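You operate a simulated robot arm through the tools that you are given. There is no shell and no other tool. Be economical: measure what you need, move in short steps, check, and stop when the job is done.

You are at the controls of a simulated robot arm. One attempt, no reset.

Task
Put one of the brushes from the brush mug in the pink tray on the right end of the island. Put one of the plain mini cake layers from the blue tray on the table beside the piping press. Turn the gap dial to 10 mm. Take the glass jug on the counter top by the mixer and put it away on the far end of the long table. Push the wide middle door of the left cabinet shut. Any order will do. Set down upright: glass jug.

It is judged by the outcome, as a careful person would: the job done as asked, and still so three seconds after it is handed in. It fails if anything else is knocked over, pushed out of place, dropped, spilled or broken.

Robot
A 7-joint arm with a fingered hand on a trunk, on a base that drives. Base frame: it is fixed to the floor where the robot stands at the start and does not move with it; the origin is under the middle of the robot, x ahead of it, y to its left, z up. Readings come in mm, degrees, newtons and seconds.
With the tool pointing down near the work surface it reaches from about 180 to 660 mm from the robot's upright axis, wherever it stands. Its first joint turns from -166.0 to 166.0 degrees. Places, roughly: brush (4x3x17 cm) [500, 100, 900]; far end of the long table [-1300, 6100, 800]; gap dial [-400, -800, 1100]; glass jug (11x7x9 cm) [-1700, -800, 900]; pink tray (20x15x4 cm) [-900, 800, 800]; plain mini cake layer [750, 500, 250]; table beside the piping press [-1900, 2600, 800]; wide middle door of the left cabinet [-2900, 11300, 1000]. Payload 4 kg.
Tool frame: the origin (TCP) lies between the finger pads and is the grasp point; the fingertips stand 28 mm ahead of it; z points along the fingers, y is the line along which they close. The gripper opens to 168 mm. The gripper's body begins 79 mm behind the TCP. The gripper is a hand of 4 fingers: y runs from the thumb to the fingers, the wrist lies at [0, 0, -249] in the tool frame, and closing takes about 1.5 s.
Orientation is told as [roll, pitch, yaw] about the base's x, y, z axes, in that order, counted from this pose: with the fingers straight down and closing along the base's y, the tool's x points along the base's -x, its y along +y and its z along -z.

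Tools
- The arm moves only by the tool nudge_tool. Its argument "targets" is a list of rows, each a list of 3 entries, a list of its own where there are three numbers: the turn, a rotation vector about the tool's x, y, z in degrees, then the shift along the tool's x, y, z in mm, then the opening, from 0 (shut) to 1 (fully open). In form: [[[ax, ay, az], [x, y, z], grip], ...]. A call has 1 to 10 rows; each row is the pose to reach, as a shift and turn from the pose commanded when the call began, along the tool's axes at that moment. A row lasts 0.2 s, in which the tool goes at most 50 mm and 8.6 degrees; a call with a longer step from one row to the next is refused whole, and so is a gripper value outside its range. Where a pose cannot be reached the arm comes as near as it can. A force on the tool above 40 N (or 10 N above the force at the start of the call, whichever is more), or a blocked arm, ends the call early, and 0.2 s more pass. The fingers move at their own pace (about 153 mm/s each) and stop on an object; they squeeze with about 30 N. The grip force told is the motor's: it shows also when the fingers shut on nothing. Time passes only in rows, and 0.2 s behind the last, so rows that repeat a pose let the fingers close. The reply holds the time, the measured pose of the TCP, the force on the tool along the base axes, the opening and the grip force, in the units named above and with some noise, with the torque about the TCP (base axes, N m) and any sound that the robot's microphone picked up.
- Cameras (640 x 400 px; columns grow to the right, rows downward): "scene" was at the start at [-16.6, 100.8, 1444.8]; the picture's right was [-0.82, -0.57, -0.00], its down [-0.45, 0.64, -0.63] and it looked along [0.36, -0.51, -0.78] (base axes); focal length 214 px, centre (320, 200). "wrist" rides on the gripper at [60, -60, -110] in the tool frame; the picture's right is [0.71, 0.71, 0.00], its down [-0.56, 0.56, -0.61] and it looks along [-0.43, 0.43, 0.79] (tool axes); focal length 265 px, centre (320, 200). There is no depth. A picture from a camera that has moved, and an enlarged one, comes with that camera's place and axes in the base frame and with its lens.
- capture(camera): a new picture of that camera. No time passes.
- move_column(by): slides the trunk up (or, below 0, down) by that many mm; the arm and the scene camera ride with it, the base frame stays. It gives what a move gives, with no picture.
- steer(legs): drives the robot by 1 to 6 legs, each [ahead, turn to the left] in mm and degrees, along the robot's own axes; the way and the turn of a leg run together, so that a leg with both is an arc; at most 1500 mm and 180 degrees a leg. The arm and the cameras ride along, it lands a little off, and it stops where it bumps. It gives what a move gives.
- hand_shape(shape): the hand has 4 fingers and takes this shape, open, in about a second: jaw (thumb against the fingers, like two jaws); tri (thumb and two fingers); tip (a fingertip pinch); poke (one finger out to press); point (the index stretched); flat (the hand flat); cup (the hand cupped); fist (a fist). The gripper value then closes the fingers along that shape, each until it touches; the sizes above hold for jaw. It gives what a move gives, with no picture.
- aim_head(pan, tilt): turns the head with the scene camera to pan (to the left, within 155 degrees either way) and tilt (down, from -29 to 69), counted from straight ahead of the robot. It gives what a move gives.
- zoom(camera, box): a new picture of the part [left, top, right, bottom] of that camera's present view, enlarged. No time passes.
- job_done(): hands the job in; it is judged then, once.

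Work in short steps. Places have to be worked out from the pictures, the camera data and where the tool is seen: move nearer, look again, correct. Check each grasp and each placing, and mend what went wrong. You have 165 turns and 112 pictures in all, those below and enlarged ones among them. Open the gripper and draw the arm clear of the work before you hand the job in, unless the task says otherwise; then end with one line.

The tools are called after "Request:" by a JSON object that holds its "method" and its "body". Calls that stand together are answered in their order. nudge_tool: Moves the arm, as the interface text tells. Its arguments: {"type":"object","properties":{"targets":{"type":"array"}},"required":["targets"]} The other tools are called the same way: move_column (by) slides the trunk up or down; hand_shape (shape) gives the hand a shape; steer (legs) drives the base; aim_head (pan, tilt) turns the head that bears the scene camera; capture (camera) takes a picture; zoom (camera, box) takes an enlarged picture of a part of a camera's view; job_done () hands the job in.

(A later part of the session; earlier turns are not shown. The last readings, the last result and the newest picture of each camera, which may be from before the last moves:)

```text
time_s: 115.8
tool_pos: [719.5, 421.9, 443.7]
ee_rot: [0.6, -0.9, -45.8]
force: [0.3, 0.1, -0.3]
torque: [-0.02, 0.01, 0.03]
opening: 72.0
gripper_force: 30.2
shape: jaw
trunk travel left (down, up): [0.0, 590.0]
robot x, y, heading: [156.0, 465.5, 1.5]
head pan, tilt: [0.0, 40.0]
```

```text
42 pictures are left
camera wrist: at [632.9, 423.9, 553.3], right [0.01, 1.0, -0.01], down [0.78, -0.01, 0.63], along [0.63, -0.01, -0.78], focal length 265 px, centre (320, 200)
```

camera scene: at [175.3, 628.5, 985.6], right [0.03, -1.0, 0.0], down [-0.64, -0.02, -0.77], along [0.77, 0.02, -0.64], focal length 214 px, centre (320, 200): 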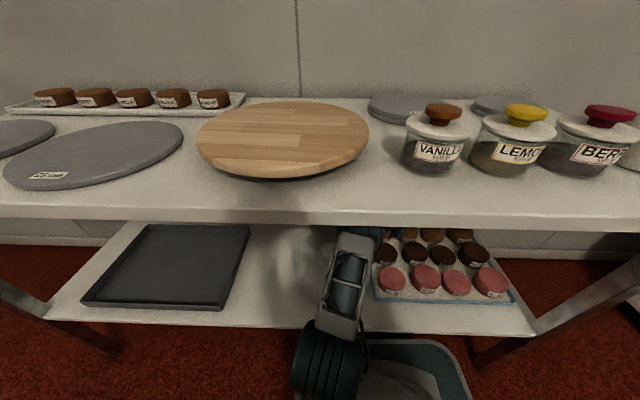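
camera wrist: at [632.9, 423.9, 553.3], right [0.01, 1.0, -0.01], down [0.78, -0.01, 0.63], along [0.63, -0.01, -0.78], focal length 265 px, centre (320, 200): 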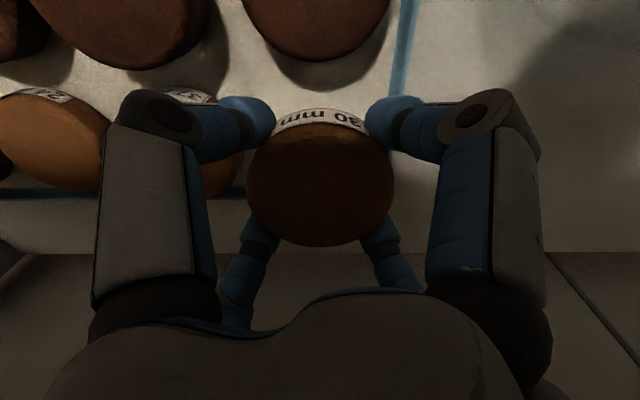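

Cake lifted and clear. Back straight out 500 mm.

Request:
{"method": "steer", "body": {"legs": [[-500, 0]]}}

Request:
{"method": "aim_head", "body": {"pan": 0, "tilt": 40}}

Request:
{"method": "capture", "body": {"camera": "scene"}}

```text
time_s: 118.8
tool_pos: [212.1, 404.5, 443.3]
ee_rot: [0.5, -1.1, -45.8]
force: [-0.3, 1.0, -1.5]
torque: [-0.01, 0.0, 0.01]
opening: 72.1
gripper_force: 29.6
shape: jaw
trunk travel left (down, up): [0.0, 590.0]
robot x, y, heading: [-351.0, 446.7, 1.8]
head pan, tilt: [0.0, 40.0]
```

```text
time_s: 119.3
tool_pos: [213.9, 406.5, 443.9]
ee_rot: [0.4, -1.0, -45.7]
force: [-0.8, 1.1, -1.2]
torque: [-0.01, 0.0, -0.01]
opening: 71.8
gripper_force: 30.2
shape: jaw
trunk travel left (down, up): [0.0, 590.0]
robot x, y, heading: [-353.3, 447.3, 1.8]
head pan, tilt: [0.0, 40.0]
```

```text
41 pictures are left
camera scene: at [-330.8, 612.0, 985.6], right [0.03, -1.0, 0.0], down [-0.64, -0.02, -0.77], along [0.77, 0.03, -0.64], focal length 214 px, centre (320, 200)
```

scene: 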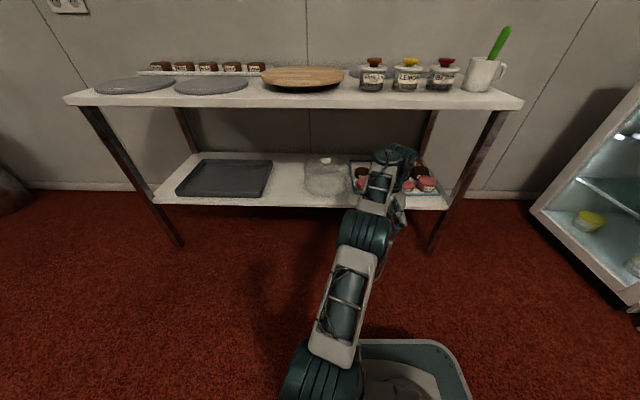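

Shelf undisturbed. Raise the trunk and drive toward the near end of the long table to find the piping press.

Request:
{"method": "move_column", "body": {"by": 520}}

Request:
{"method": "steer", "body": {"legs": [[0, 103], [900, 0], [0, 30]]}}

Request:
{"method": "aim_head", "body": {"pan": -5, "tilt": 25}}

Request:
{"method": "capture", "body": {"camera": "scene"}}

```text
refused: 520 is not a number from -400 to 400
```

```text
time_s: 129.8
tool_pos: [-917.9, 1752.4, 443.5]
ee_rot: [0.5, -1.0, 87.1]
force: [0.0, 0.0, -0.7]
torque: [-0.01, 0.0, 0.01]
opening: 71.3
gripper_force: 30.1
shape: jaw
trunk travel left (down, up): [0.0, 590.0]
robot x, y, heading: [-564.9, 1304.7, 134.7]
head pan, tilt: [0.0, 40.0]
```

```text
time_s: 130.6
tool_pos: [-916.5, 1751.1, 444.1]
ee_rot: [0.6, -1.1, 87.1]
force: [0.6, -0.3, -0.5]
torque: [-0.02, 0.01, 0.0]
opening: 71.4
gripper_force: 30.0
shape: jaw
trunk travel left (down, up): [0.0, 590.0]
robot x, y, heading: [-567.9, 1306.1, 134.5]
head pan, tilt: [-5.0, 25.0]
```

```text
40 pictures are left
camera scene: at [-698.1, 1221.8, 1008.9], right [0.77, 0.64, 0.0], down [0.27, -0.33, -0.91], along [-0.58, 0.7, -0.42], focal length 214 px, centre (320, 200)
```

scene: 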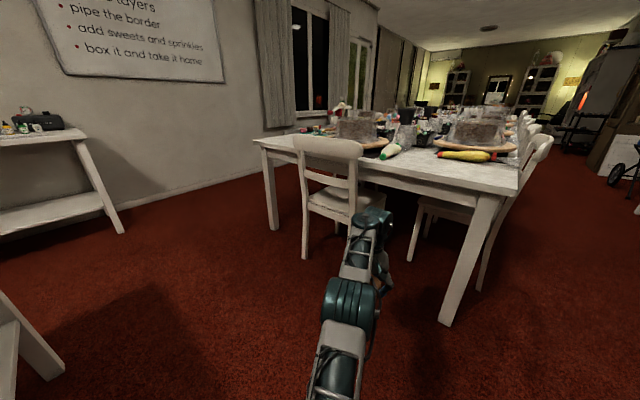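

Column move was refused (limit 400); raise now in two steps and look from higher.

Request:
{"method": "move_column", "body": {"by": 400}}

Request:
{"method": "move_column", "body": {"by": 150}}

Request:
{"method": "aim_head", "body": {"pan": -5, "tilt": 30}}

Request:
{"method": "capture", "body": {"camera": "scene"}}

Request:
{"method": "zoom", "body": {"camera": "scene", "box": [190, 50, 400, 180]}}

```text
time_s: 134.4
tool_pos: [-917.2, 1751.5, 843.5]
ee_rot: [0.5, -0.9, 87.1]
force: [0.2, 0.0, -0.8]
torque: [0.0, 0.02, -0.04]
opening: 71.6
gripper_force: 30.4
shape: jaw
trunk travel left (down, up): [-400.0, 190.0]
robot x, y, heading: [-563.6, 1307.3, 134.9]
head pan, tilt: [-5.0, 25.0]
```

```text
time_s: 136.2
tool_pos: [-917.4, 1752.2, 993.3]
ee_rot: [0.5, -1.0, 87.1]
force: [0.0, 0.2, -0.3]
torque: [0.02, 0.01, 0.0]
opening: 71.7
gripper_force: 30.0
shape: jaw
trunk travel left (down, up): [-550.0, 40.0]
robot x, y, heading: [-563.1, 1306.8, 134.6]
head pan, tilt: [-5.0, 25.0]
```

```text
time_s: 136.8
tool_pos: [-919.8, 1751.7, 992.7]
ee_rot: [0.5, -1.0, 87.2]
force: [0.1, -0.1, -0.2]
torque: [0.02, 0.01, -0.01]
opening: 71.3
gripper_force: 30.5
shape: jaw
trunk travel left (down, up): [-550.0, 40.0]
robot x, y, heading: [-568.3, 1306.8, 134.4]
head pan, tilt: [-5.0, 30.0]
```

```text
39 pictures are left
camera scene: at [-697.1, 1220.5, 1551.0], right [0.77, 0.64, 0.0], down [0.32, -0.38, -0.87], along [-0.55, 0.67, -0.5], focal length 214 px, centre (320, 200)
```

scene: 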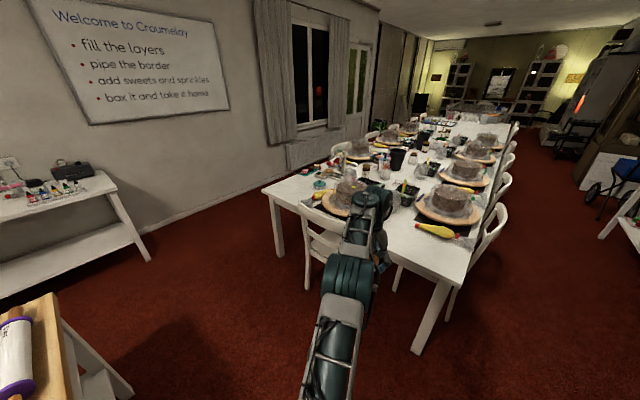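

```text
3.05 times, centred on (295, 115) of scene
camera zoom: at [-697.1, 1220.5, 1551.0], right [0.77, 0.64, 0.0], down [0.32, -0.38, -0.87], along [-0.55, 0.67, -0.5], focal length 654 px, centre (396, 459)
```

zoom: 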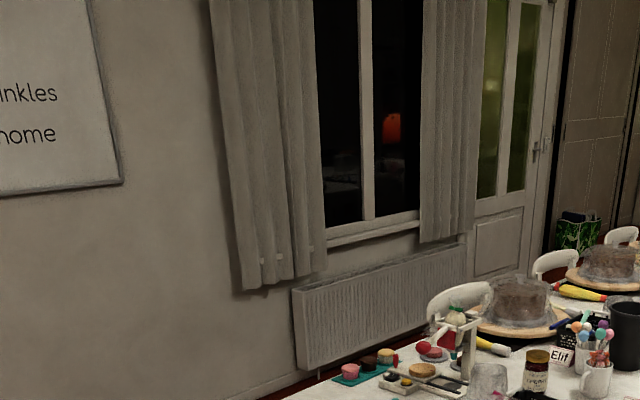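

The press is the white stand at ≈(−1690,2690) near the table's left edge. Drive round the end on the left side (window side), staying clear of the end chair.

Request:
{"method": "steer", "body": {"legs": [[0, 41], [900, 0], [870, 0], [0, -86], [680, 0]]}}

Request:
{"method": "aim_head", "body": {"pan": -55, "tilt": 40}}

Request:
{"method": "capture", "body": {"camera": "scene"}}

```text
time_s: 154.7
tool_pos: [-2236.7, 2672.0, 993.7]
ee_rot: [0.5, -1.0, 40.6]
force: [-0.5, -0.6, 0.1]
torque: [0.0, -0.01, -0.01]
opening: 70.8
gripper_force: 30.1
shape: jaw
trunk travel left (down, up): [-550.0, 40.0]
robot x, y, heading: [-2316.8, 2112.5, 88.4]
head pan, tilt: [-5.0, 30.0]
```

```text
time_s: 155.9
tool_pos: [-2237.4, 2671.5, 992.7]
ee_rot: [0.5, -1.0, 40.6]
force: [-0.9, -0.4, -1.8]
torque: [-0.03, 0.01, 0.01]
opening: 71.0
gripper_force: 30.1
shape: jaw
trunk travel left (down, up): [-550.0, 40.0]
robot x, y, heading: [-2316.6, 2111.1, 88.3]
head pan, tilt: [-55.0, 40.0]
```

```text
37 pictures are left
camera scene: at [-2409.4, 2103.0, 1535.6], right [0.55, -0.84, 0.0], down [-0.54, -0.35, -0.77], along [0.64, 0.42, -0.64], focal length 214 px, centre (320, 200)
```

scene: 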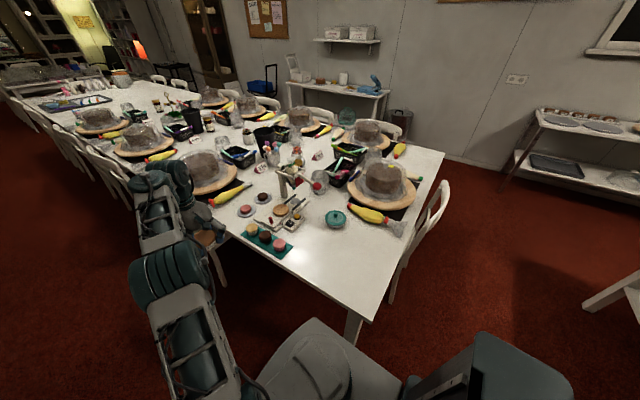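

Zoom around the press to choose a free spot beside it.

Request:
{"method": "zoom", "body": {"camera": "scene", "box": [220, 150, 400, 290]}}

```text
2.86 times, centred on (310, 220) of scene
camera zoom: at [-2409.4, 2103.0, 1535.6], right [0.55, -0.84, 0.0], down [-0.54, -0.35, -0.77], along [0.64, 0.42, -0.64], focal length 613 px, centre (349, 143)
```

zoom: 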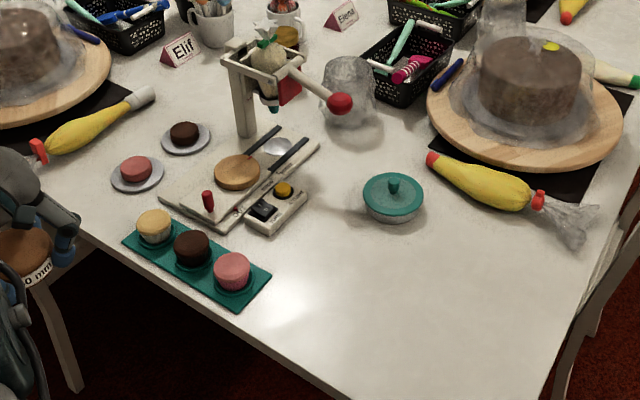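

Free spot beside the press at ≈(−1868,2495), between its controller, the mat and the teal jar. Swing the arm there at height.

Request:
{"method": "nudge_tool", "body": {"targets": [[[0, 0, 0], [-17, -38, 0], 0.3], [[0, 0, 0], [-35, -80, 0], 0.3], [[0, 0, 0], [-53, -121, 0], 0.3], [[0, 0, 0], [-72, -163, 0], 0.3], [[0, 0, 0], [-91, -205, 0], 0.3], [[0, 0, 0], [-109, -247, 0], 0.3], [[0, 0, 0], [-128, -290, 0], 0.3], [[0, 0, 0], [-147, -332, 0], 0.3], [[0, 0, 0], [-165, -374, 0], 0.3], [[0, 0, 0], [-165, -374, 20], 0.3]]}}

Request:
{"method": "capture", "body": {"camera": "wrist"}}

Request:
{"method": "capture", "body": {"camera": "scene"}}

```text
time_s: 158.1
tool_pos: [-1868.9, 2496.1, 972.4]
ee_rot: [0.6, -1.0, 40.7]
force: [0.8, 0.3, -1.1]
torque: [0.04, 0.01, 0.0]
opening: 71.1
gripper_force: 29.8
shape: jaw
trunk travel left (down, up): [-550.0, 40.0]
robot x, y, heading: [-2318.2, 2111.1, 88.2]
head pan, tilt: [-55.0, 40.0]
```

```text
35 pictures are left
camera wrist: at [-1874.9, 2409.9, 1082.9], right [-1.0, 0.08, -0.01], down [0.05, 0.78, 0.63], along [0.05, 0.63, -0.78], focal length 265 px, centre (320, 200)
```

wrist: 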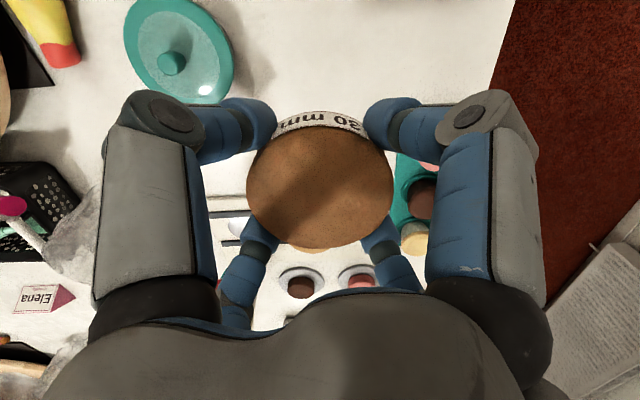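

```text
34 pictures are left
camera scene: at [-2409.0, 2103.0, 1535.7], right [0.55, -0.84, 0.0], down [-0.54, -0.35, -0.77], along [0.64, 0.42, -0.64], focal length 214 px, centre (320, 200)
```

scene: 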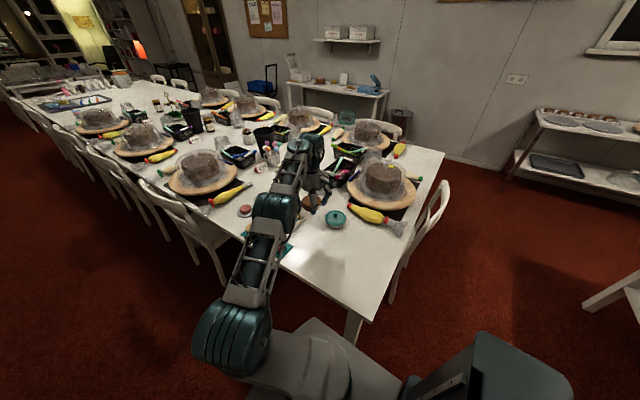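

Lower toward the table (top ≈780–790), shifted 8 mm away from the controller; fast part first.

Request:
{"method": "nudge_tool", "body": {"targets": [[[0, 0, 0], [5, -6, 30], 0.3], [[0, 0, 0], [5, -6, 60], 0.3], [[0, 0, 0], [5, -6, 90], 0.3], [[0, 0, 0], [5, -6, 112], 0.3], [[0, 0, 0], [5, -6, 120], 0.3], [[0, 0, 0], [5, -6, 120], 0.3]]}}

Request:
{"method": "zoom", "body": {"camera": "scene", "box": [220, 150, 400, 290]}}

```text
time_s: 159.5
tool_pos: [-1867.7, 2488.5, 852.6]
ee_rot: [0.5, -1.0, 40.5]
force: [-0.5, -0.3, -1.3]
torque: [0.02, -0.03, -0.05]
opening: 70.9
gripper_force: 29.8
shape: jaw
trunk travel left (down, up): [-550.0, 40.0]
robot x, y, heading: [-2313.3, 2111.7, 88.0]
head pan, tilt: [-55.0, 40.0]
```

```text
2.86 times, centred on (310, 220) of scene
camera zoom: at [-2409.1, 2103.0, 1535.6], right [0.55, -0.84, 0.0], down [-0.54, -0.35, -0.77], along [0.64, 0.42, -0.64], focal length 613 px, centre (349, 143)
```

zoom: 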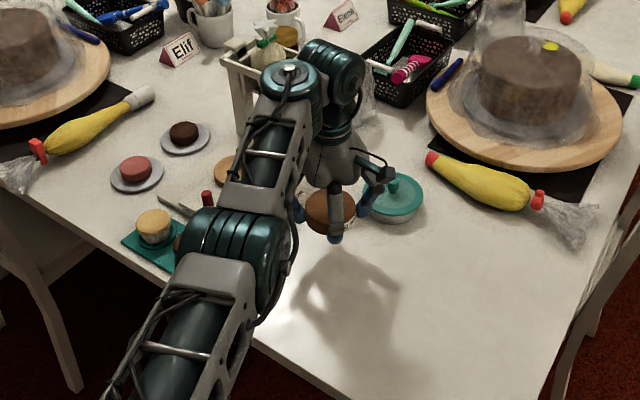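

Spot below is clear. Lower in small steps until contact.

Request:
{"method": "nudge_tool", "body": {"targets": [[[0, 0, 0], [0, 0, 5], 0.3], [[0, 0, 0], [0, 0, 10], 0.3], [[0, 0, 0], [0, 0, 14], 0.3], [[0, 0, 0], [0, 0, 18], 0.3], [[0, 0, 0], [0, 0, 18], 0.3]]}}

```text
time_s: 160.7
tool_pos: [-1865.7, 2489.9, 835.2]
ee_rot: [0.4, -0.8, 40.6]
force: [0.5, -0.3, 0.2]
torque: [0.0, 0.03, -0.01]
opening: 70.8
gripper_force: 29.6
shape: jaw
trunk travel left (down, up): [-550.0, 40.0]
robot x, y, heading: [-2317.5, 2112.4, 88.2]
head pan, tilt: [-55.0, 40.0]
```

No contact yet; continue in 3 mm steps.

Request:
{"method": "nudge_tool", "body": {"targets": [[[0, 0, 0], [0, 0, 3], 0.3], [[0, 0, 0], [0, 0, 6], 0.3], [[0, 0, 0], [0, 0, 9], 0.3], [[0, 0, 0], [0, 0, 12], 0.3], [[0, 0, 0], [0, 0, 12], 0.3]]}}

Request:
{"method": "zoom", "body": {"camera": "scene", "box": [270, 180, 370, 260]}}

```text
time_s: 161.9
tool_pos: [-1866.2, 2490.6, 833.1]
ee_rot: [0.5, -0.6, 40.7]
force: [-0.7, 0.0, -0.3]
torque: [0.02, 0.03, 0.04]
opening: 70.9
gripper_force: 30.2
shape: jaw
out of reach, approached as far as the arm can: row 2, 3, 4, 5
trunk travel left (down, up): [-550.0, 40.0]
robot x, y, heading: [-2316.9, 2113.1, 88.2]
head pan, tilt: [-55.0, 40.0]
```

```text
5.00 times, centred on (320, 220) of scene
camera zoom: at [-2409.1, 2103.0, 1535.6], right [0.55, -0.84, 0.0], down [-0.54, -0.35, -0.77], along [0.64, 0.42, -0.64], focal length 1072 px, centre (320, 100)
```

zoom: 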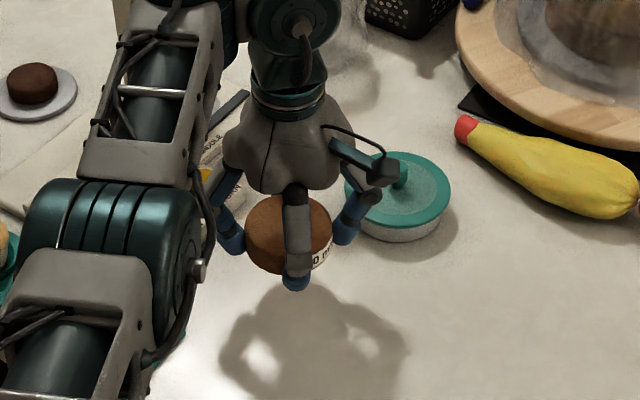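

Arm reach limit; use the trunk to lower instead.

Request:
{"method": "move_column", "body": {"by": -15}}

Request:
{"method": "move_column", "body": {"by": -10}}

Request:
{"method": "zoom", "body": {"camera": "scene", "box": [270, 180, 370, 260]}}

```text
time_s: 162.5
tool_pos: [-1866.7, 2489.5, 818.7]
ee_rot: [0.5, -0.6, 40.6]
force: [0.5, 0.5, -0.4]
torque: [-0.01, -0.03, 0.02]
opening: 70.8
gripper_force: 30.2
shape: jaw
trunk travel left (down, up): [-535.0, 55.0]
robot x, y, heading: [-2313.8, 2113.0, 88.2]
head pan, tilt: [-55.0, 40.0]
```

```text
time_s: 163.1
tool_pos: [-1867.2, 2488.5, 807.5]
ee_rot: [0.5, -0.6, 40.6]
force: [-0.3, 0.2, -0.4]
torque: [0.01, 0.0, 0.0]
opening: 70.9
gripper_force: 30.0
shape: jaw
trunk travel left (down, up): [-525.0, 65.0]
robot x, y, heading: [-2313.2, 2112.2, 88.5]
head pan, tilt: [-55.0, 40.0]
```

```text
5.00 times, centred on (320, 220) of scene
camera zoom: at [-2409.1, 2102.8, 1510.6], right [0.55, -0.84, 0.0], down [-0.54, -0.35, -0.77], along [0.64, 0.42, -0.64], focal length 1072 px, centre (320, 100)
```

zoom: 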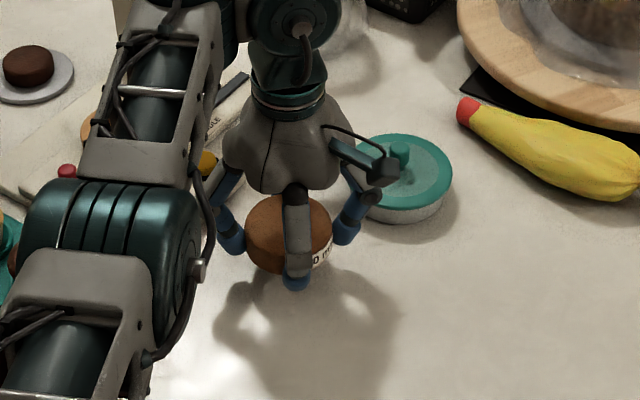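

Shadow shows a gap still; keep lowering by trunk.

Request:
{"method": "move_column", "body": {"by": -12}}

Request:
{"method": "move_column", "body": {"by": -8}}

Request:
{"method": "zoom", "body": {"camera": "scene", "box": [270, 180, 370, 260]}}

```text
time_s: 163.7
tool_pos: [-1866.8, 2489.3, 797.0]
ee_rot: [0.4, -0.6, 40.6]
force: [-0.3, 0.3, 0.4]
torque: [0.01, 0.04, 0.02]
opening: 71.0
gripper_force: 30.0
shape: jaw
trunk travel left (down, up): [-513.0, 77.0]
robot x, y, heading: [-2315.4, 2110.9, 88.3]
head pan, tilt: [-55.0, 40.0]
```

```text
time_s: 164.2
tool_pos: [-1865.9, 2489.8, 788.8]
ee_rot: [0.4, -0.6, 40.6]
force: [-0.2, 0.4, -0.1]
torque: [0.0, 0.0, 0.02]
opening: 70.9
gripper_force: 29.9
shape: jaw
trunk travel left (down, up): [-505.0, 85.0]
robot x, y, heading: [-2314.3, 2111.6, 88.5]
head pan, tilt: [-55.0, 40.0]
```

```text
5.00 times, centred on (320, 220) of scene
camera zoom: at [-2409.1, 2102.9, 1490.6], right [0.55, -0.84, 0.0], down [-0.54, -0.35, -0.77], along [0.64, 0.42, -0.64], focal length 1072 px, centre (320, 100)
```

zoom: 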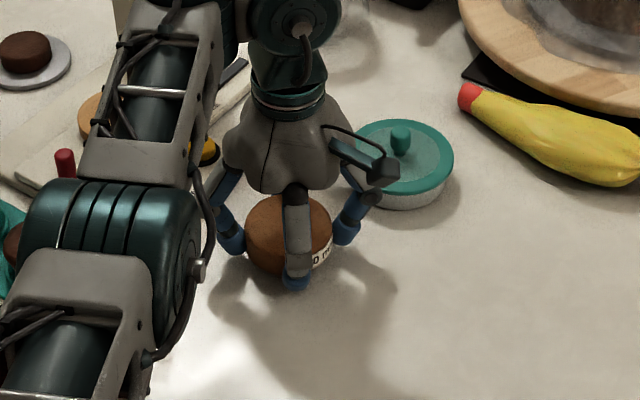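

Very close now; continue in small trunk steps watching force.

Request:
{"method": "move_column", "body": {"by": -6}}

Request:
{"method": "move_column", "body": {"by": -5}}

Request:
{"method": "move_column", "body": {"by": -4}}

```text
time_s: 164.8
tool_pos: [-1866.2, 2489.8, 782.6]
ee_rot: [0.5, -0.6, 40.6]
force: [-0.1, 0.0, -0.3]
torque: [0.03, 0.0, 0.01]
opening: 70.8
gripper_force: 29.7
shape: jaw
trunk travel left (down, up): [-499.0, 91.0]
robot x, y, heading: [-2315.8, 2113.6, 88.2]
head pan, tilt: [-55.0, 40.0]
```

```text
time_s: 165.3
tool_pos: [-1866.3, 2489.7, 779.2]
ee_rot: [0.4, -0.8, 40.6]
force: [0.4, -0.1, 14.3]
torque: [-0.21, 0.18, 0.0]
opening: 71.1
gripper_force: 30.4
shape: jaw
trunk travel left (down, up): [-494.0, 96.0]
robot x, y, heading: [-2315.8, 2110.0, 88.5]
head pan, tilt: [-55.0, 40.0]
```

```text
time_s: 165.8
tool_pos: [-1866.0, 2490.5, 779.6]
ee_rot: [0.3, -1.3, 40.6]
force: [0.9, 1.4, 12.2]
torque: [-0.2, 0.26, -0.02]
opening: 71.5
gripper_force: 29.6
shape: jaw
trunk travel left (down, up): [-491.0, 99.0]
robot x, y, heading: [-2315.4, 2109.4, 88.1]
head pan, tilt: [-55.0, 40.0]
stopped: the force on the tool passed its limit at 42 N (the readings are from after the stop); the commanded pose is now the measured one
```

Contact at TCP z≈779 (table ≈745). Release, then rise straight up.

Request:
{"method": "nudge_tool", "body": {"targets": [[[0, 0, 0], [0, 0, -1], 0.4], [[0, 0, 0], [0, 0, -2], 0.5], [[0, 0, 0], [0, 0, -2], 0.58], [[0, 0, 0], [0, 0, -2], 0.58]]}}

Request:
{"method": "move_column", "body": {"by": 95}}

Request:
{"method": "nudge_tool", "body": {"targets": [[[0, 0, 0], [0, 0, -40], 0.58], [[0, 0, 0], [0, 0, -80], 0.58], [[0, 0, 0], [0, 0, -120], 0.58], [[0, 0, 0], [0, 0, -150], 0.58]]}}

Request:
{"method": "zoom", "body": {"camera": "scene", "box": [220, 160, 400, 300]}}

```text
time_s: 166.8
tool_pos: [-1865.3, 2491.1, 778.9]
ee_rot: [0.4, -0.9, 40.6]
force: [1.3, 2.4, 5.0]
torque: [-0.12, 0.16, 0.0]
opening: 95.5
gripper_force: 0.0
shape: jaw
trunk travel left (down, up): [-491.0, 99.0]
robot x, y, heading: [-2315.2, 2112.9, 88.1]
head pan, tilt: [-55.0, 40.0]
```

```text
time_s: 168.1
tool_pos: [-1865.8, 2489.6, 874.8]
ee_rot: [0.3, -1.0, 40.6]
force: [1.2, 0.8, -0.6]
torque: [0.01, 0.0, 0.01]
opening: 97.0
gripper_force: 0.0
shape: jaw
trunk travel left (down, up): [-586.0, 4.0]
robot x, y, heading: [-2317.1, 2115.4, 88.5]
head pan, tilt: [-55.0, 40.0]
```

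```text
time_s: 169.1
tool_pos: [-1867.1, 2488.3, 1021.9]
ee_rot: [0.5, -1.0, 40.7]
force: [-0.4, 0.8, 0.3]
torque: [0.03, 0.0, -0.01]
opening: 96.9
gripper_force: 0.2
shape: jaw
trunk travel left (down, up): [-586.0, 4.0]
robot x, y, heading: [-2319.7, 2108.2, 88.1]
head pan, tilt: [-55.0, 40.0]
```

```text
2.86 times, centred on (310, 230) of scene
camera zoom: at [-2409.3, 2102.7, 1571.2], right [0.55, -0.84, 0.0], down [-0.54, -0.35, -0.77], along [0.64, 0.42, -0.64], focal length 613 px, centre (349, 114)
```

zoom: 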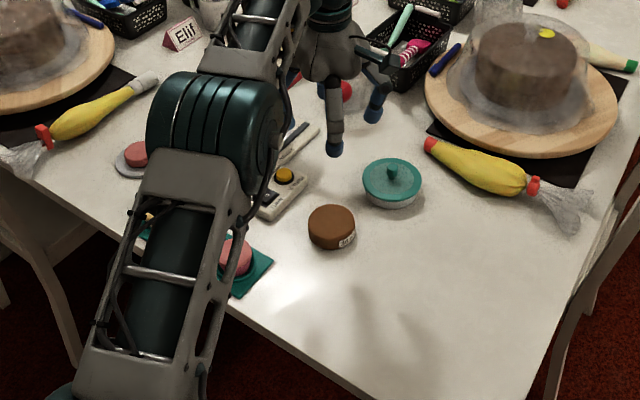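

Cake sits upright beside the press. Now fold the arm to the front, back out and head to the jug at the counter by the mixer.

Request:
{"method": "nudge_tool", "body": {"targets": [[[0, 0, 0], [31, 29, 0], 0.58], [[0, 0, 0], [62, 59, 0], 0.58], [[0, 0, 0], [94, 88, 0], 0.58], [[0, 0, 0], [125, 118, 0], 0.58], [[0, 0, 0], [156, 147, 0], 0.58], [[0, 0, 0], [188, 177, 0], 0.58], [[0, 0, 0], [219, 206, 0], 0.58], [[0, 0, 0], [250, 236, 0], 0.58], [[0, 0, 0], [282, 265, 0], 0.58], [[0, 0, 0], [313, 295, 0], 0.58]]}}

Request:
{"method": "steer", "body": {"legs": [[-700, 0], [0, -90], [1000, 0], [850, 0], [0, -90], [1450, 0]]}}

```text
time_s: 171.3
tool_pos: [-2296.8, 2509.2, 1022.3]
ee_rot: [0.4, -1.0, 40.6]
force: [-0.1, 0.0, -0.8]
torque: [0.03, -0.02, -0.01]
opening: 96.9
gripper_force: 0.1
shape: jaw
trunk travel left (down, up): [-586.0, 4.0]
robot x, y, heading: [-2314.3, 2114.3, 88.3]
head pan, tilt: [-55.0, 40.0]
```

```text
time_s: 198.6
tool_pos: [-467.8, -500.6, 1022.8]
ee_rot: [0.4, -0.9, -136.6]
force: [1.8, 28.1, 4.5]
torque: [-1.32, -0.11, 1.39]
opening: 93.1
gripper_force: 0.1
shape: jaw
trunk travel left (down, up): [-586.0, 4.0]
robot x, y, heading: [-463.7, -108.3, -89.3]
head pan, tilt: [-55.0, 40.0]
stopped in leg 6: the force on the tool passed its limit at 48 N (the readings are from after the stop); the commanded pose is now the measured one
```

I came a bit too far and the hand touched the sheeter's crank. Back off and check it.

Request:
{"method": "steer", "body": {"legs": [[-120, 0]]}}

Request:
{"method": "aim_head", "body": {"pan": 0, "tilt": 30}}

Request:
{"method": "capture", "body": {"camera": "scene"}}

Request:
{"method": "zoom", "body": {"camera": "scene", "box": [300, 170, 420, 260]}}

```text
time_s: 199.8
tool_pos: [-466.2, -383.5, 1023.0]
ee_rot: [0.2, -0.8, -136.6]
force: [-0.2, 0.2, -0.3]
torque: [0.03, 0.02, -0.02]
opening: 96.8
gripper_force: 0.0
shape: jaw
trunk travel left (down, up): [-586.0, 4.0]
robot x, y, heading: [-464.7, 12.7, -89.4]
head pan, tilt: [-55.0, 40.0]
```

```text
time_s: 201.1
tool_pos: [-468.7, -384.8, 1022.0]
ee_rot: [0.3, -0.7, -136.6]
force: [-0.4, -0.6, 0.1]
torque: [0.0, -0.02, -0.04]
opening: 96.8
gripper_force: 0.0
shape: jaw
trunk travel left (down, up): [-586.0, 4.0]
robot x, y, heading: [-465.2, 15.5, -89.5]
head pan, tilt: [0.0, 30.0]
```

```text
28 pictures are left
camera scene: at [-302.5, -15.2, 1586.5], right [-1.0, -0.01, 0.0], down [-0.01, 0.5, -0.87], along [0.01, -0.87, -0.5], focal length 214 px, centre (320, 200)
```

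scene: 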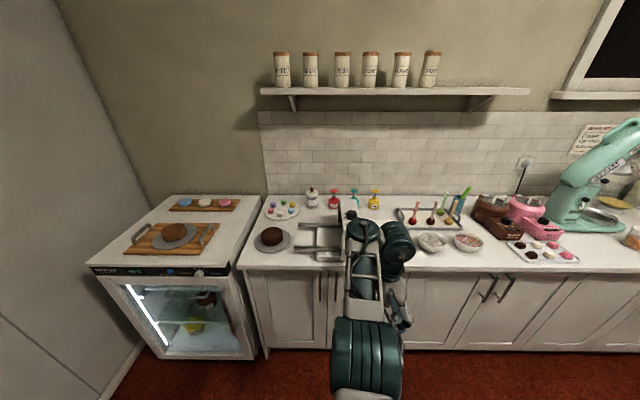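

```text
4.44 times, centred on (360, 215) of scene
camera zoom: at [-302.5, -15.2, 1586.5], right [-1.0, -0.01, 0.0], down [-0.01, 0.5, -0.87], along [0.01, -0.87, -0.5], focal length 953 px, centre (142, 133)
```

zoom: 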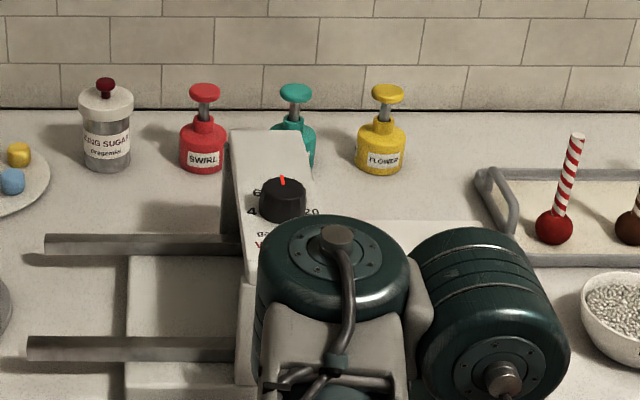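

Machine and pointer (10) look unaffected. Drive west along the aisle to x≈−1700, facing the counter.

Request:
{"method": "steer", "body": {"legs": [[0, -86], [1230, 0], [0, 86]]}}

Request:
{"method": "capture", "body": {"camera": "scene"}}

```text
time_s: 214.7
tool_pos: [-1699.3, -478.1, 1022.2]
ee_rot: [0.3, -0.8, -136.7]
force: [0.0, 0.2, -0.1]
torque: [0.03, 0.03, 0.0]
opening: 96.8
gripper_force: 0.1
shape: jaw
trunk travel left (down, up): [-586.0, 4.0]
robot x, y, heading: [-1698.4, -78.4, -89.5]
head pan, tilt: [0.0, 30.0]
```

```text
26 pictures are left
camera scene: at [-1534.9, -109.5, 1586.6], right [-1.0, -0.01, 0.0], down [0.0, 0.5, -0.87], along [0.01, -0.87, -0.5], focal length 214 px, centre (320, 200)
```

scene: 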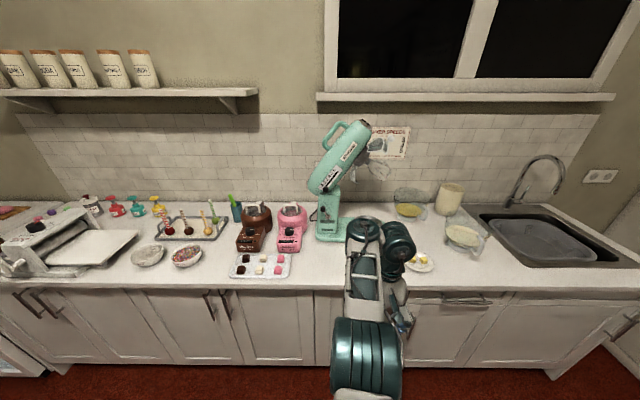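

Zoom to identify the glass jug among the items right of the mixer.

Request:
{"method": "zoom", "body": {"camera": "scene", "box": [380, 180, 500, 280]}}

```text
4.00 times, centred on (440, 230) of scene
camera zoom: at [-1534.9, -109.5, 1586.6], right [-1.0, -0.01, 0.0], down [0.0, 0.5, -0.87], along [0.01, -0.87, -0.5], focal length 858 px, centre (-160, 80)
```

zoom: 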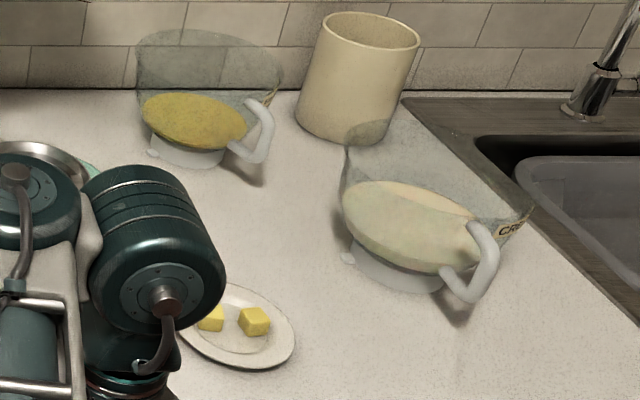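

Those two are further right; the listed jug position is hidden behind my arm. Use the wrist camera.

Request:
{"method": "capture", "body": {"camera": "wrist"}}

```text
24 pictures are left
camera wrist: at [-1696.8, -391.2, 1132.3], right [1.0, -0.03, -0.01], down [-0.02, -0.78, 0.62], along [-0.02, -0.62, -0.78], focal length 265 px, centre (320, 200)
```

wrist: 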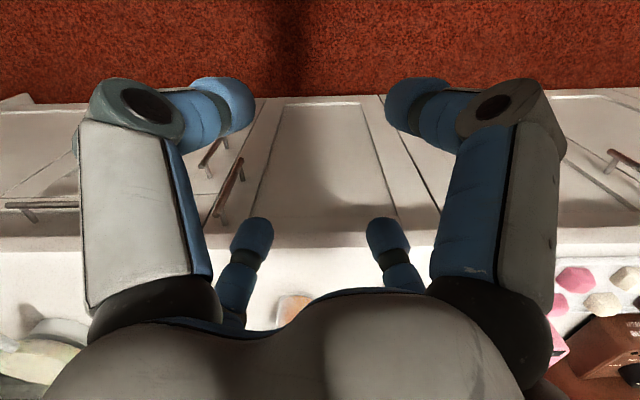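

There is something orange near (−1755,−780). Swing the hand aside to see it with the scene camera.

Request:
{"method": "nudge_tool", "body": {"targets": [[[0, 0, 0], [32, 30, 0], 0.58], [[0, 0, 0], [64, 60, 0], 0.58], [[0, 0, 0], [96, 90, 0], 0.58], [[0, 0, 0], [128, 120, 0], 0.58], [[0, 0, 0], [160, 151, 0], 0.58]]}}

Request:
{"method": "zoom", "body": {"camera": "scene", "box": [310, 200, 450, 300]}}

```text
time_s: 215.9
tool_pos: [-1487.5, -482.8, 1019.2]
ee_rot: [0.3, -0.7, -137.9]
force: [-0.1, 0.5, 0.4]
torque: [-0.01, 0.02, 0.0]
opening: 97.0
gripper_force: 0.0
shape: jaw
trunk travel left (down, up): [-586.0, 4.0]
robot x, y, heading: [-1696.4, -81.2, -89.4]
head pan, tilt: [0.0, 30.0]
```

```text
4.00 times, centred on (380, 250) of scene
camera zoom: at [-1534.1, -109.4, 1586.4], right [-1.0, -0.01, 0.0], down [-0.01, 0.5, -0.87], along [0.01, -0.87, -0.5], focal length 858 px, centre (80, 0)
```

zoom: 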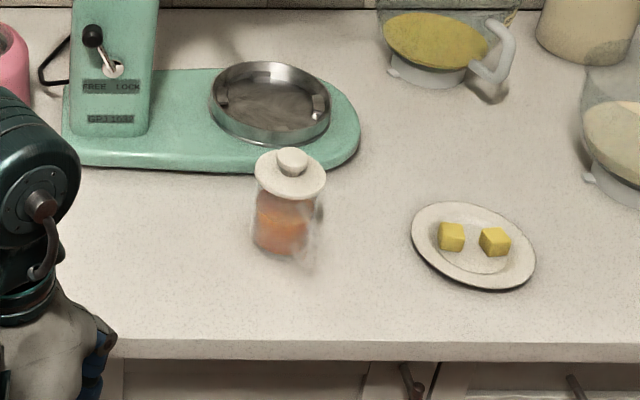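

The lidded glass jug with orange contents stands at ≈(−1749,−813), z 900–995, with its handle toward the right/front. Drive 200 mm closer and bring the hand above it.

Request:
{"method": "steer", "body": {"legs": [[200, 0]]}}

Request:
{"method": "nudge_tool", "body": {"targets": [[[0, 0, 0], [0, 0, -40], 0.6], [[0, 0, 0], [-20, -8, -80], 0.65], [[0, 0, 0], [-60, -22, -95], 0.7], [[0, 0, 0], [-102, -36, -95], 0.7], [[0, 0, 0], [-144, -50, -95], 0.7], [[0, 0, 0], [-186, -65, -95], 0.7], [[0, 0, 0], [-228, -80, -95], 0.7], [[0, 0, 0], [-268, -94, -95], 0.7]]}}

Request:
{"method": "capture", "body": {"camera": "wrist"}}

```text
time_s: 217.4
tool_pos: [-1483.6, -677.2, 1018.7]
ee_rot: [0.2, -0.7, -137.7]
force: [0.8, 0.5, 0.8]
torque: [0.03, -0.01, 0.03]
opening: 97.0
gripper_force: 0.0
shape: jaw
trunk travel left (down, up): [-586.0, 4.0]
robot x, y, heading: [-1691.5, -273.7, -89.2]
head pan, tilt: [0.0, 30.0]
```

```text
time_s: 219.2
tool_pos: [-1746.2, -785.8, 1116.1]
ee_rot: [0.3, -0.6, -137.5]
force: [0.5, 0.2, -2.0]
torque: [0.04, 0.01, -0.02]
opening: 117.2
gripper_force: 0.0
shape: jaw
trunk travel left (down, up): [-586.0, 4.0]
robot x, y, heading: [-1695.8, -272.0, -89.3]
head pan, tilt: [0.0, 30.0]
```

```text
22 pictures are left
camera wrist: at [-1741.1, -699.3, 1227.1], right [1.0, -0.05, 0.0], down [-0.03, -0.78, 0.62], along [-0.03, -0.62, -0.78], focal length 265 px, centre (320, 200)
```

wrist: 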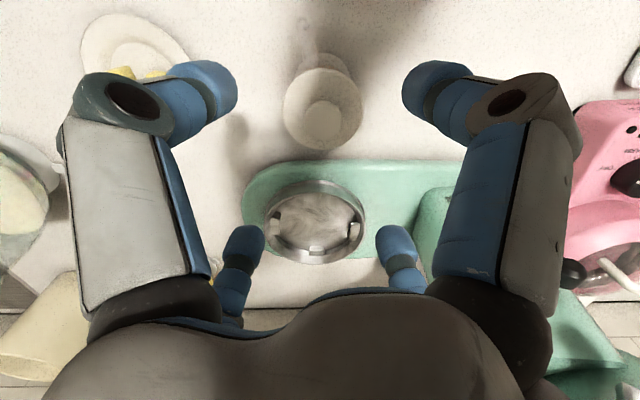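

Lid centre ≈(−1743,−787), right under the TCP; handle faces +y, between the two front fingers. Descend around the body.

Request:
{"method": "nudge_tool", "body": {"targets": [[[0, 0, 0], [2, 2, 40], 0.7], [[0, 0, 0], [2, 2, 80], 0.7], [[0, 0, 0], [2, 2, 115], 0.7], [[0, 0, 0], [2, 2, 145], 0.7], [[0, 0, 0], [2, 2, 165], 0.7], [[0, 0, 0], [2, 2, 172], 0.7], [[0, 0, 0], [2, 2, 172], 0.7]]}}

Request:
{"method": "capture", "body": {"camera": "wrist"}}

```text
time_s: 220.8
tool_pos: [-1744.0, -789.1, 945.2]
ee_rot: [0.3, -0.7, -137.6]
force: [0.2, 0.7, 0.2]
torque: [0.03, -0.01, 0.03]
opening: 117.2
gripper_force: 0.1
shape: jaw
trunk travel left (down, up): [-586.0, 4.0]
robot x, y, heading: [-1697.7, -278.2, -89.4]
head pan, tilt: [0.0, 30.0]
```

```text
21 pictures are left
camera wrist: at [-1737.8, -701.6, 1055.9], right [1.0, -0.05, -0.01], down [-0.03, -0.78, 0.62], along [-0.03, -0.62, -0.78], focal length 265 px, centre (320, 200)
```

wrist: 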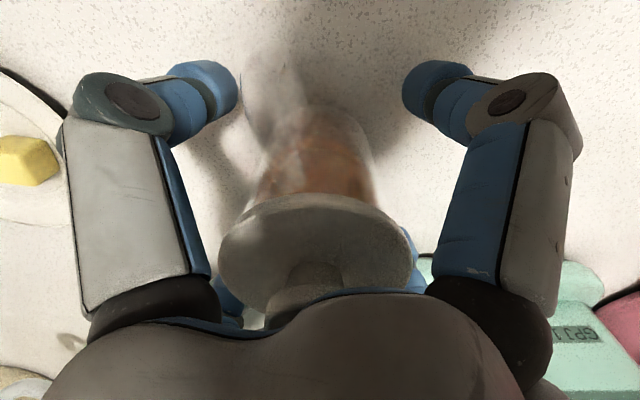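

Handle is at ~108°, a bit near the front-left finger. Rotate the hand 12° so it sits mid-gap, then close.

Request:
{"method": "nudge_tool", "body": {"targets": [[[0, 0, -6], [0, 0, 0], 0.7], [[0, 0, -12], [0, 0, 0], 0.7], [[0, 0, -12], [0, 0, 0], 0.55], [[0, 0, -12], [0, 0, 0], 0.4], [[0, 0, -12], [0, 0, 0], 0.3], [[0, 0, -12], [0, 0, 0], 0.3], [[0, 0, -12], [0, 0, 0], 0.3]]}}

Request:
{"method": "capture", "body": {"camera": "wrist"}}

```text
time_s: 222.4
tool_pos: [-1741.3, -788.1, 944.4]
ee_rot: [0.0, -0.8, -125.6]
force: [0.5, 0.3, 0.4]
torque: [0.06, 0.01, -0.01]
opening: 56.6
gripper_force: 29.6
shape: jaw
trunk travel left (down, up): [-586.0, 4.0]
robot x, y, heading: [-1695.5, -274.3, -89.4]
head pan, tilt: [0.0, 30.0]
```

```text
20 pictures are left
camera wrist: at [-1755.3, -702.4, 1055.9], right [0.99, 0.16, -0.01], down [0.13, -0.77, 0.62], along [0.1, -0.62, -0.78], focal length 265 px, centre (320, 200)
```

wrist: 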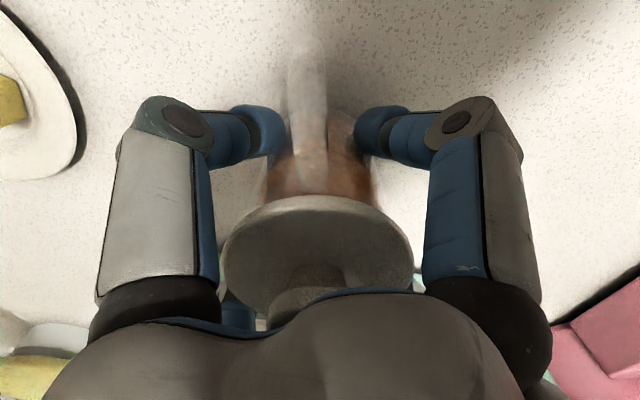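

Gripped at 56.6 mm with the handle between the front fingers. Lift straight up.

Request:
{"method": "nudge_tool", "body": {"targets": [[[0, 0, 0], [0, 0, -15], 0.3], [[0, 0, 0], [0, 0, -35], 0.3], [[0, 0, 0], [0, 0, -60], 0.3], [[0, 0, 0], [0, 0, -85], 0.3], [[0, 0, 0], [0, 0, -105], 0.3]]}}

Request:
{"method": "zoom", "body": {"camera": "scene", "box": [260, 130, 460, 290]}}

```text
time_s: 223.6
tool_pos: [-1742.3, -786.9, 1049.7]
ee_rot: [0.1, -0.7, -125.7]
force: [-0.1, -0.1, -3.4]
torque: [-0.03, -0.02, -0.01]
opening: 57.0
gripper_force: 30.2
shape: jaw
trunk travel left (down, up): [-586.0, 4.0]
robot x, y, heading: [-1698.8, -278.3, -89.4]
head pan, tilt: [0.0, 30.0]
```

```text
2.50 times, centred on (360, 210) of scene
camera zoom: at [-1532.9, -303.7, 1586.5], right [-1.0, -0.01, 0.0], down [-0.01, 0.5, -0.87], along [0.01, -0.87, -0.5], focal length 536 px, centre (220, 175)
```

zoom: 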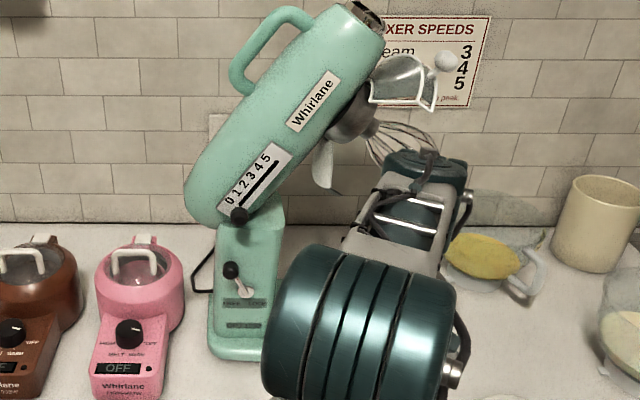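

Jug is held (≈3.4 N load). Reverse, drive out of the kitchen aisle and up the right-hand aisle of the dining area.

Request:
{"method": "steer", "body": {"legs": [[-200, 0], [0, 90], [1347, 0], [0, 90], [1300, 0], [0, -20]]}}

Request:
{"method": "steer", "body": {"legs": [[1300, 0], [0, 20]]}}

Request:
{"method": "aim_head", "body": {"pan": 10, "tilt": 15}}

Request:
{"method": "capture", "body": {"camera": "scene"}}

```text
time_s: 246.5
tool_pos: [-190.0, 1708.6, 1048.3]
ee_rot: [0.2, -0.7, 36.1]
force: [0.8, 0.0, -2.6]
torque: [0.05, -0.01, 0.03]
opening: 56.4
gripper_force: 29.5
shape: jaw
trunk travel left (down, up): [-586.0, 4.0]
robot x, y, heading: [-396.3, 1236.5, 72.5]
head pan, tilt: [0.0, 30.0]
```

```text
time_s: 254.1
tool_pos: [39.0, 2981.3, 1048.2]
ee_rot: [0.1, -0.8, 55.4]
force: [-0.1, 0.2, -3.5]
torque: [0.0, -0.02, -0.04]
opening: 56.4
gripper_force: 29.8
shape: jaw
trunk travel left (down, up): [-586.0, 4.0]
robot x, y, heading: [5.0, 2468.9, 91.8]
head pan, tilt: [0.0, 30.0]
```

```text
time_s: 254.8
tool_pos: [38.7, 2983.1, 1048.5]
ee_rot: [0.1, -0.8, 55.3]
force: [-0.1, 0.6, -2.7]
torque: [0.04, 0.05, 0.0]
opening: 56.1
gripper_force: 29.9
shape: jaw
trunk travel left (down, up): [-586.0, 4.0]
robot x, y, heading: [2.8, 2466.8, 91.7]
head pan, tilt: [10.0, 15.0]
```

```text
18 pictures are left
camera scene: at [-178.3, 2496.0, 1610.7], right [0.98, 0.2, 0.0], down [0.05, -0.25, -0.97], along [-0.2, 0.95, -0.26], focal length 214 px, centre (320, 200)
```

scene: 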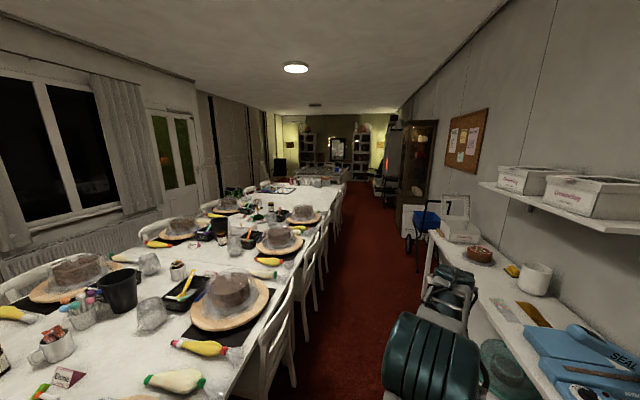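

Aisle is clear along x≈0. Drive 3.6 m up and look left at the table's far end.

Request:
{"method": "steer", "body": {"legs": [[0, -1], [1300, 0], [1300, 0], [1000, 0]]}}

Request:
{"method": "aim_head", "body": {"pan": 65, "tilt": 30}}

Request:
{"method": "capture", "body": {"camera": "scene"}}

```text
time_s: 272.6
tool_pos: [29.6, 6571.0, 1049.2]
ee_rot: [0.1, -0.8, 54.6]
force: [0.0, 0.4, -3.8]
torque: [0.01, 0.02, -0.04]
opening: 56.2
gripper_force: 29.9
shape: jaw
trunk travel left (down, up): [-586.0, 4.0]
robot x, y, heading: [-13.7, 6061.4, 91.1]
head pan, tilt: [10.0, 15.0]
```

```text
time_s: 273.8
tool_pos: [29.4, 6569.7, 1049.2]
ee_rot: [0.1, -0.8, 54.6]
force: [-0.2, -0.2, -3.7]
torque: [0.05, 0.03, 0.0]
opening: 56.5
gripper_force: 29.6
shape: jaw
trunk travel left (down, up): [-586.0, 4.0]
robot x, y, heading: [-12.6, 6056.1, 91.4]
head pan, tilt: [65.0, 30.0]
```

```text
17 pictures are left
camera scene: at [-258.7, 6032.5, 1586.6], right [0.41, 0.91, 0.0], down [0.46, -0.2, -0.87], along [-0.79, 0.35, -0.5], focal length 214 px, centre (320, 200)
```

scene: 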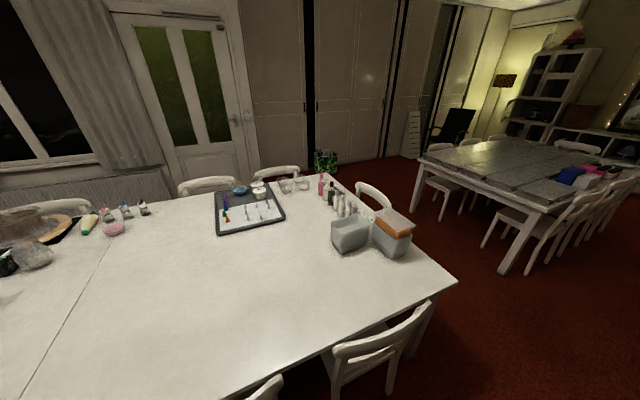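

Table far third runs y≈5300–6890; free surface right here. Chairs at y≈6000 and 6390 have backs at x≈−500, z≈850, so I reach over between them to about (−760,6190).

Request:
{"method": "steer", "body": {"legs": [[134, 0], [0, 88.5], [130, 0]]}}

Request:
{"method": "aim_head", "body": {"pan": 5, "tilt": 45}}

Request:
{"method": "capture", "body": {"camera": "scene"}}

```text
time_s: 279.8
tool_pos: [-658.7, 6257.3, 1048.9]
ee_rot: [0.1, -0.7, 142.5]
force: [-0.7, -0.2, -3.8]
torque: [0.01, 0.0, 0.04]
opening: 56.3
gripper_force: 30.4
shape: jaw
trunk travel left (down, up): [-586.0, 4.0]
robot x, y, heading: [-148.0, 6195.4, 178.9]
head pan, tilt: [65.0, 30.0]
```

```text
time_s: 281.1
tool_pos: [-657.8, 6257.9, 1048.2]
ee_rot: [0.2, -0.7, 142.4]
force: [0.6, -0.4, -4.5]
torque: [-0.01, 0.01, 0.0]
opening: 55.9
gripper_force: 30.5
shape: jaw
trunk travel left (down, up): [-586.0, 4.0]
robot x, y, heading: [-144.4, 6194.4, 178.9]
head pan, tilt: [5.0, 45.0]
```

```text
16 pictures are left
camera scene: at [-171.2, 6025.6, 1564.0], right [-0.07, 1.0, 0.0], down [0.71, 0.05, -0.71], along [-0.71, -0.05, -0.71], focal length 214 px, centre (320, 200)
```

scene: 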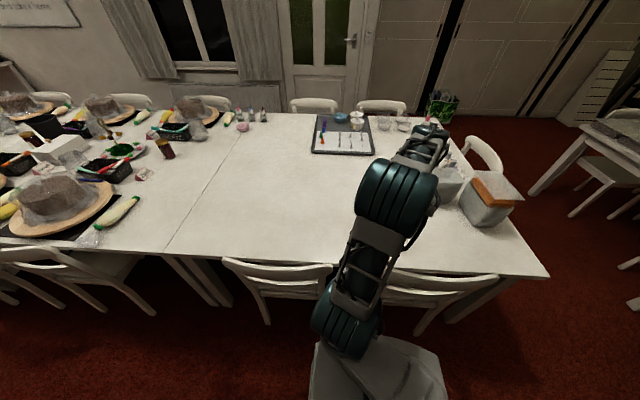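

Surface ahead is free. Move 55 mm nearer, shift over (−790,6225) and lower to TCP z≈850.

Request:
{"method": "steer", "body": {"legs": [[55, 0]]}}

Request:
{"method": "nudge_tool", "body": {"targets": [[[0, 0, 0], [-18, 34, 10], 0.3], [[0, 0, 0], [-37, 69, 25], 0.3], [[0, 0, 0], [-37, 69, 60], 0.3], [[0, 0, 0], [-37, 69, 95], 0.3], [[0, 0, 0], [-37, 69, 130], 0.3], [[0, 0, 0], [-37, 69, 165], 0.3], [[0, 0, 0], [-37, 69, 190], 0.3], [[0, 0, 0], [-37, 69, 198], 0.3]]}}

Request:
{"method": "capture", "body": {"camera": "wrist"}}

```text
time_s: 282.0
tool_pos: [-714.0, 6259.6, 1047.3]
ee_rot: [0.1, -0.7, 142.5]
force: [0.3, -0.2, -3.6]
torque: [0.01, 0.0, -0.01]
opening: 56.1
gripper_force: 30.4
shape: jaw
trunk travel left (down, up): [-586.0, 4.0]
robot x, y, heading: [-200.1, 6195.3, 178.9]
head pan, tilt: [5.0, 45.0]
```

```text
time_s: 283.8
tool_pos: [-784.8, 6227.1, 851.2]
ee_rot: [0.1, -0.8, 142.5]
force: [-0.6, -0.5, -4.1]
torque: [-0.02, 0.04, -0.02]
opening: 56.0
gripper_force: 30.2
shape: jaw
trunk travel left (down, up): [-586.0, 4.0]
robot x, y, heading: [-200.2, 6193.4, 178.8]
head pan, tilt: [5.0, 45.0]
```

```text
15 pictures are left
camera wrist: at [-698.1, 6239.0, 961.0], right [0.13, -0.99, -0.01], down [-0.78, -0.11, 0.62], along [-0.62, -0.08, -0.78], focal length 265 px, centre (320, 200)
```

wrist: 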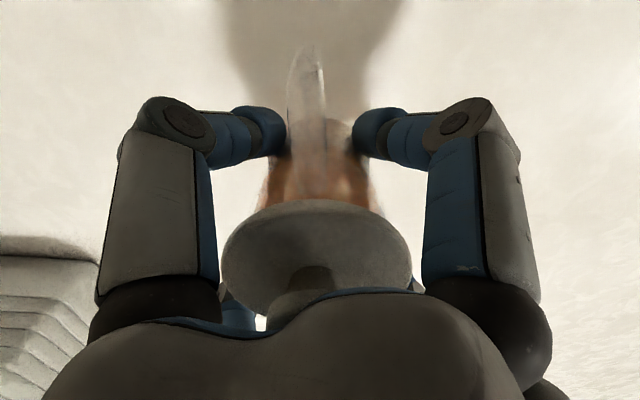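

Clear surface below. Lower by the trunk.

Request:
{"method": "move_column", "body": {"by": -50}}

Request:
{"method": "move_column", "body": {"by": -6}}

Request:
{"method": "move_column", "body": {"by": -4}}

Request:
{"method": "move_column", "body": {"by": -4}}

```text
time_s: 284.7
tool_pos: [-784.2, 6228.0, 800.7]
ee_rot: [0.1, -0.7, 142.5]
force: [-0.4, -0.3, -2.4]
torque: [-0.04, 0.03, -0.01]
opening: 56.2
gripper_force: 29.7
shape: jaw
trunk travel left (down, up): [-536.0, 54.0]
robot x, y, heading: [-200.6, 6193.9, 179.0]
head pan, tilt: [5.0, 45.0]
```

```text
time_s: 285.3
tool_pos: [-784.3, 6228.5, 795.1]
ee_rot: [0.1, -0.8, 142.6]
force: [0.4, -0.8, -0.4]
torque: [0.02, 0.01, 0.04]
opening: 56.3
gripper_force: 30.1
shape: jaw
trunk travel left (down, up): [-530.0, 60.0]
robot x, y, heading: [-200.3, 6195.8, 178.9]
head pan, tilt: [5.0, 45.0]
```

```text
time_s: 285.8
tool_pos: [-783.8, 6227.1, 794.2]
ee_rot: [0.3, -1.1, 142.5]
force: [0.9, -2.1, 31.8]
torque: [0.02, -0.1, -0.01]
opening: 56.8
gripper_force: 30.2
shape: jaw
trunk travel left (down, up): [-526.0, 64.0]
robot x, y, heading: [-201.5, 6197.3, 179.3]
head pan, tilt: [5.0, 45.0]
```

```text
time_s: 286.1
tool_pos: [-783.9, 6226.7, 793.3]
ee_rot: [0.4, -1.2, 142.5]
force: [7.3, -1.0, 23.9]
torque: [0.02, -0.28, -0.02]
opening: 57.1
gripper_force: 30.2
shape: jaw
trunk travel left (down, up): [-525.0, 65.0]
robot x, y, heading: [-202.3, 6198.3, 178.5]
head pan, tilt: [5.0, 45.0]
stopped: the force on the tool passed its limit at 47 N (the readings are from after the stop); the commanded pose is now the measured one
```

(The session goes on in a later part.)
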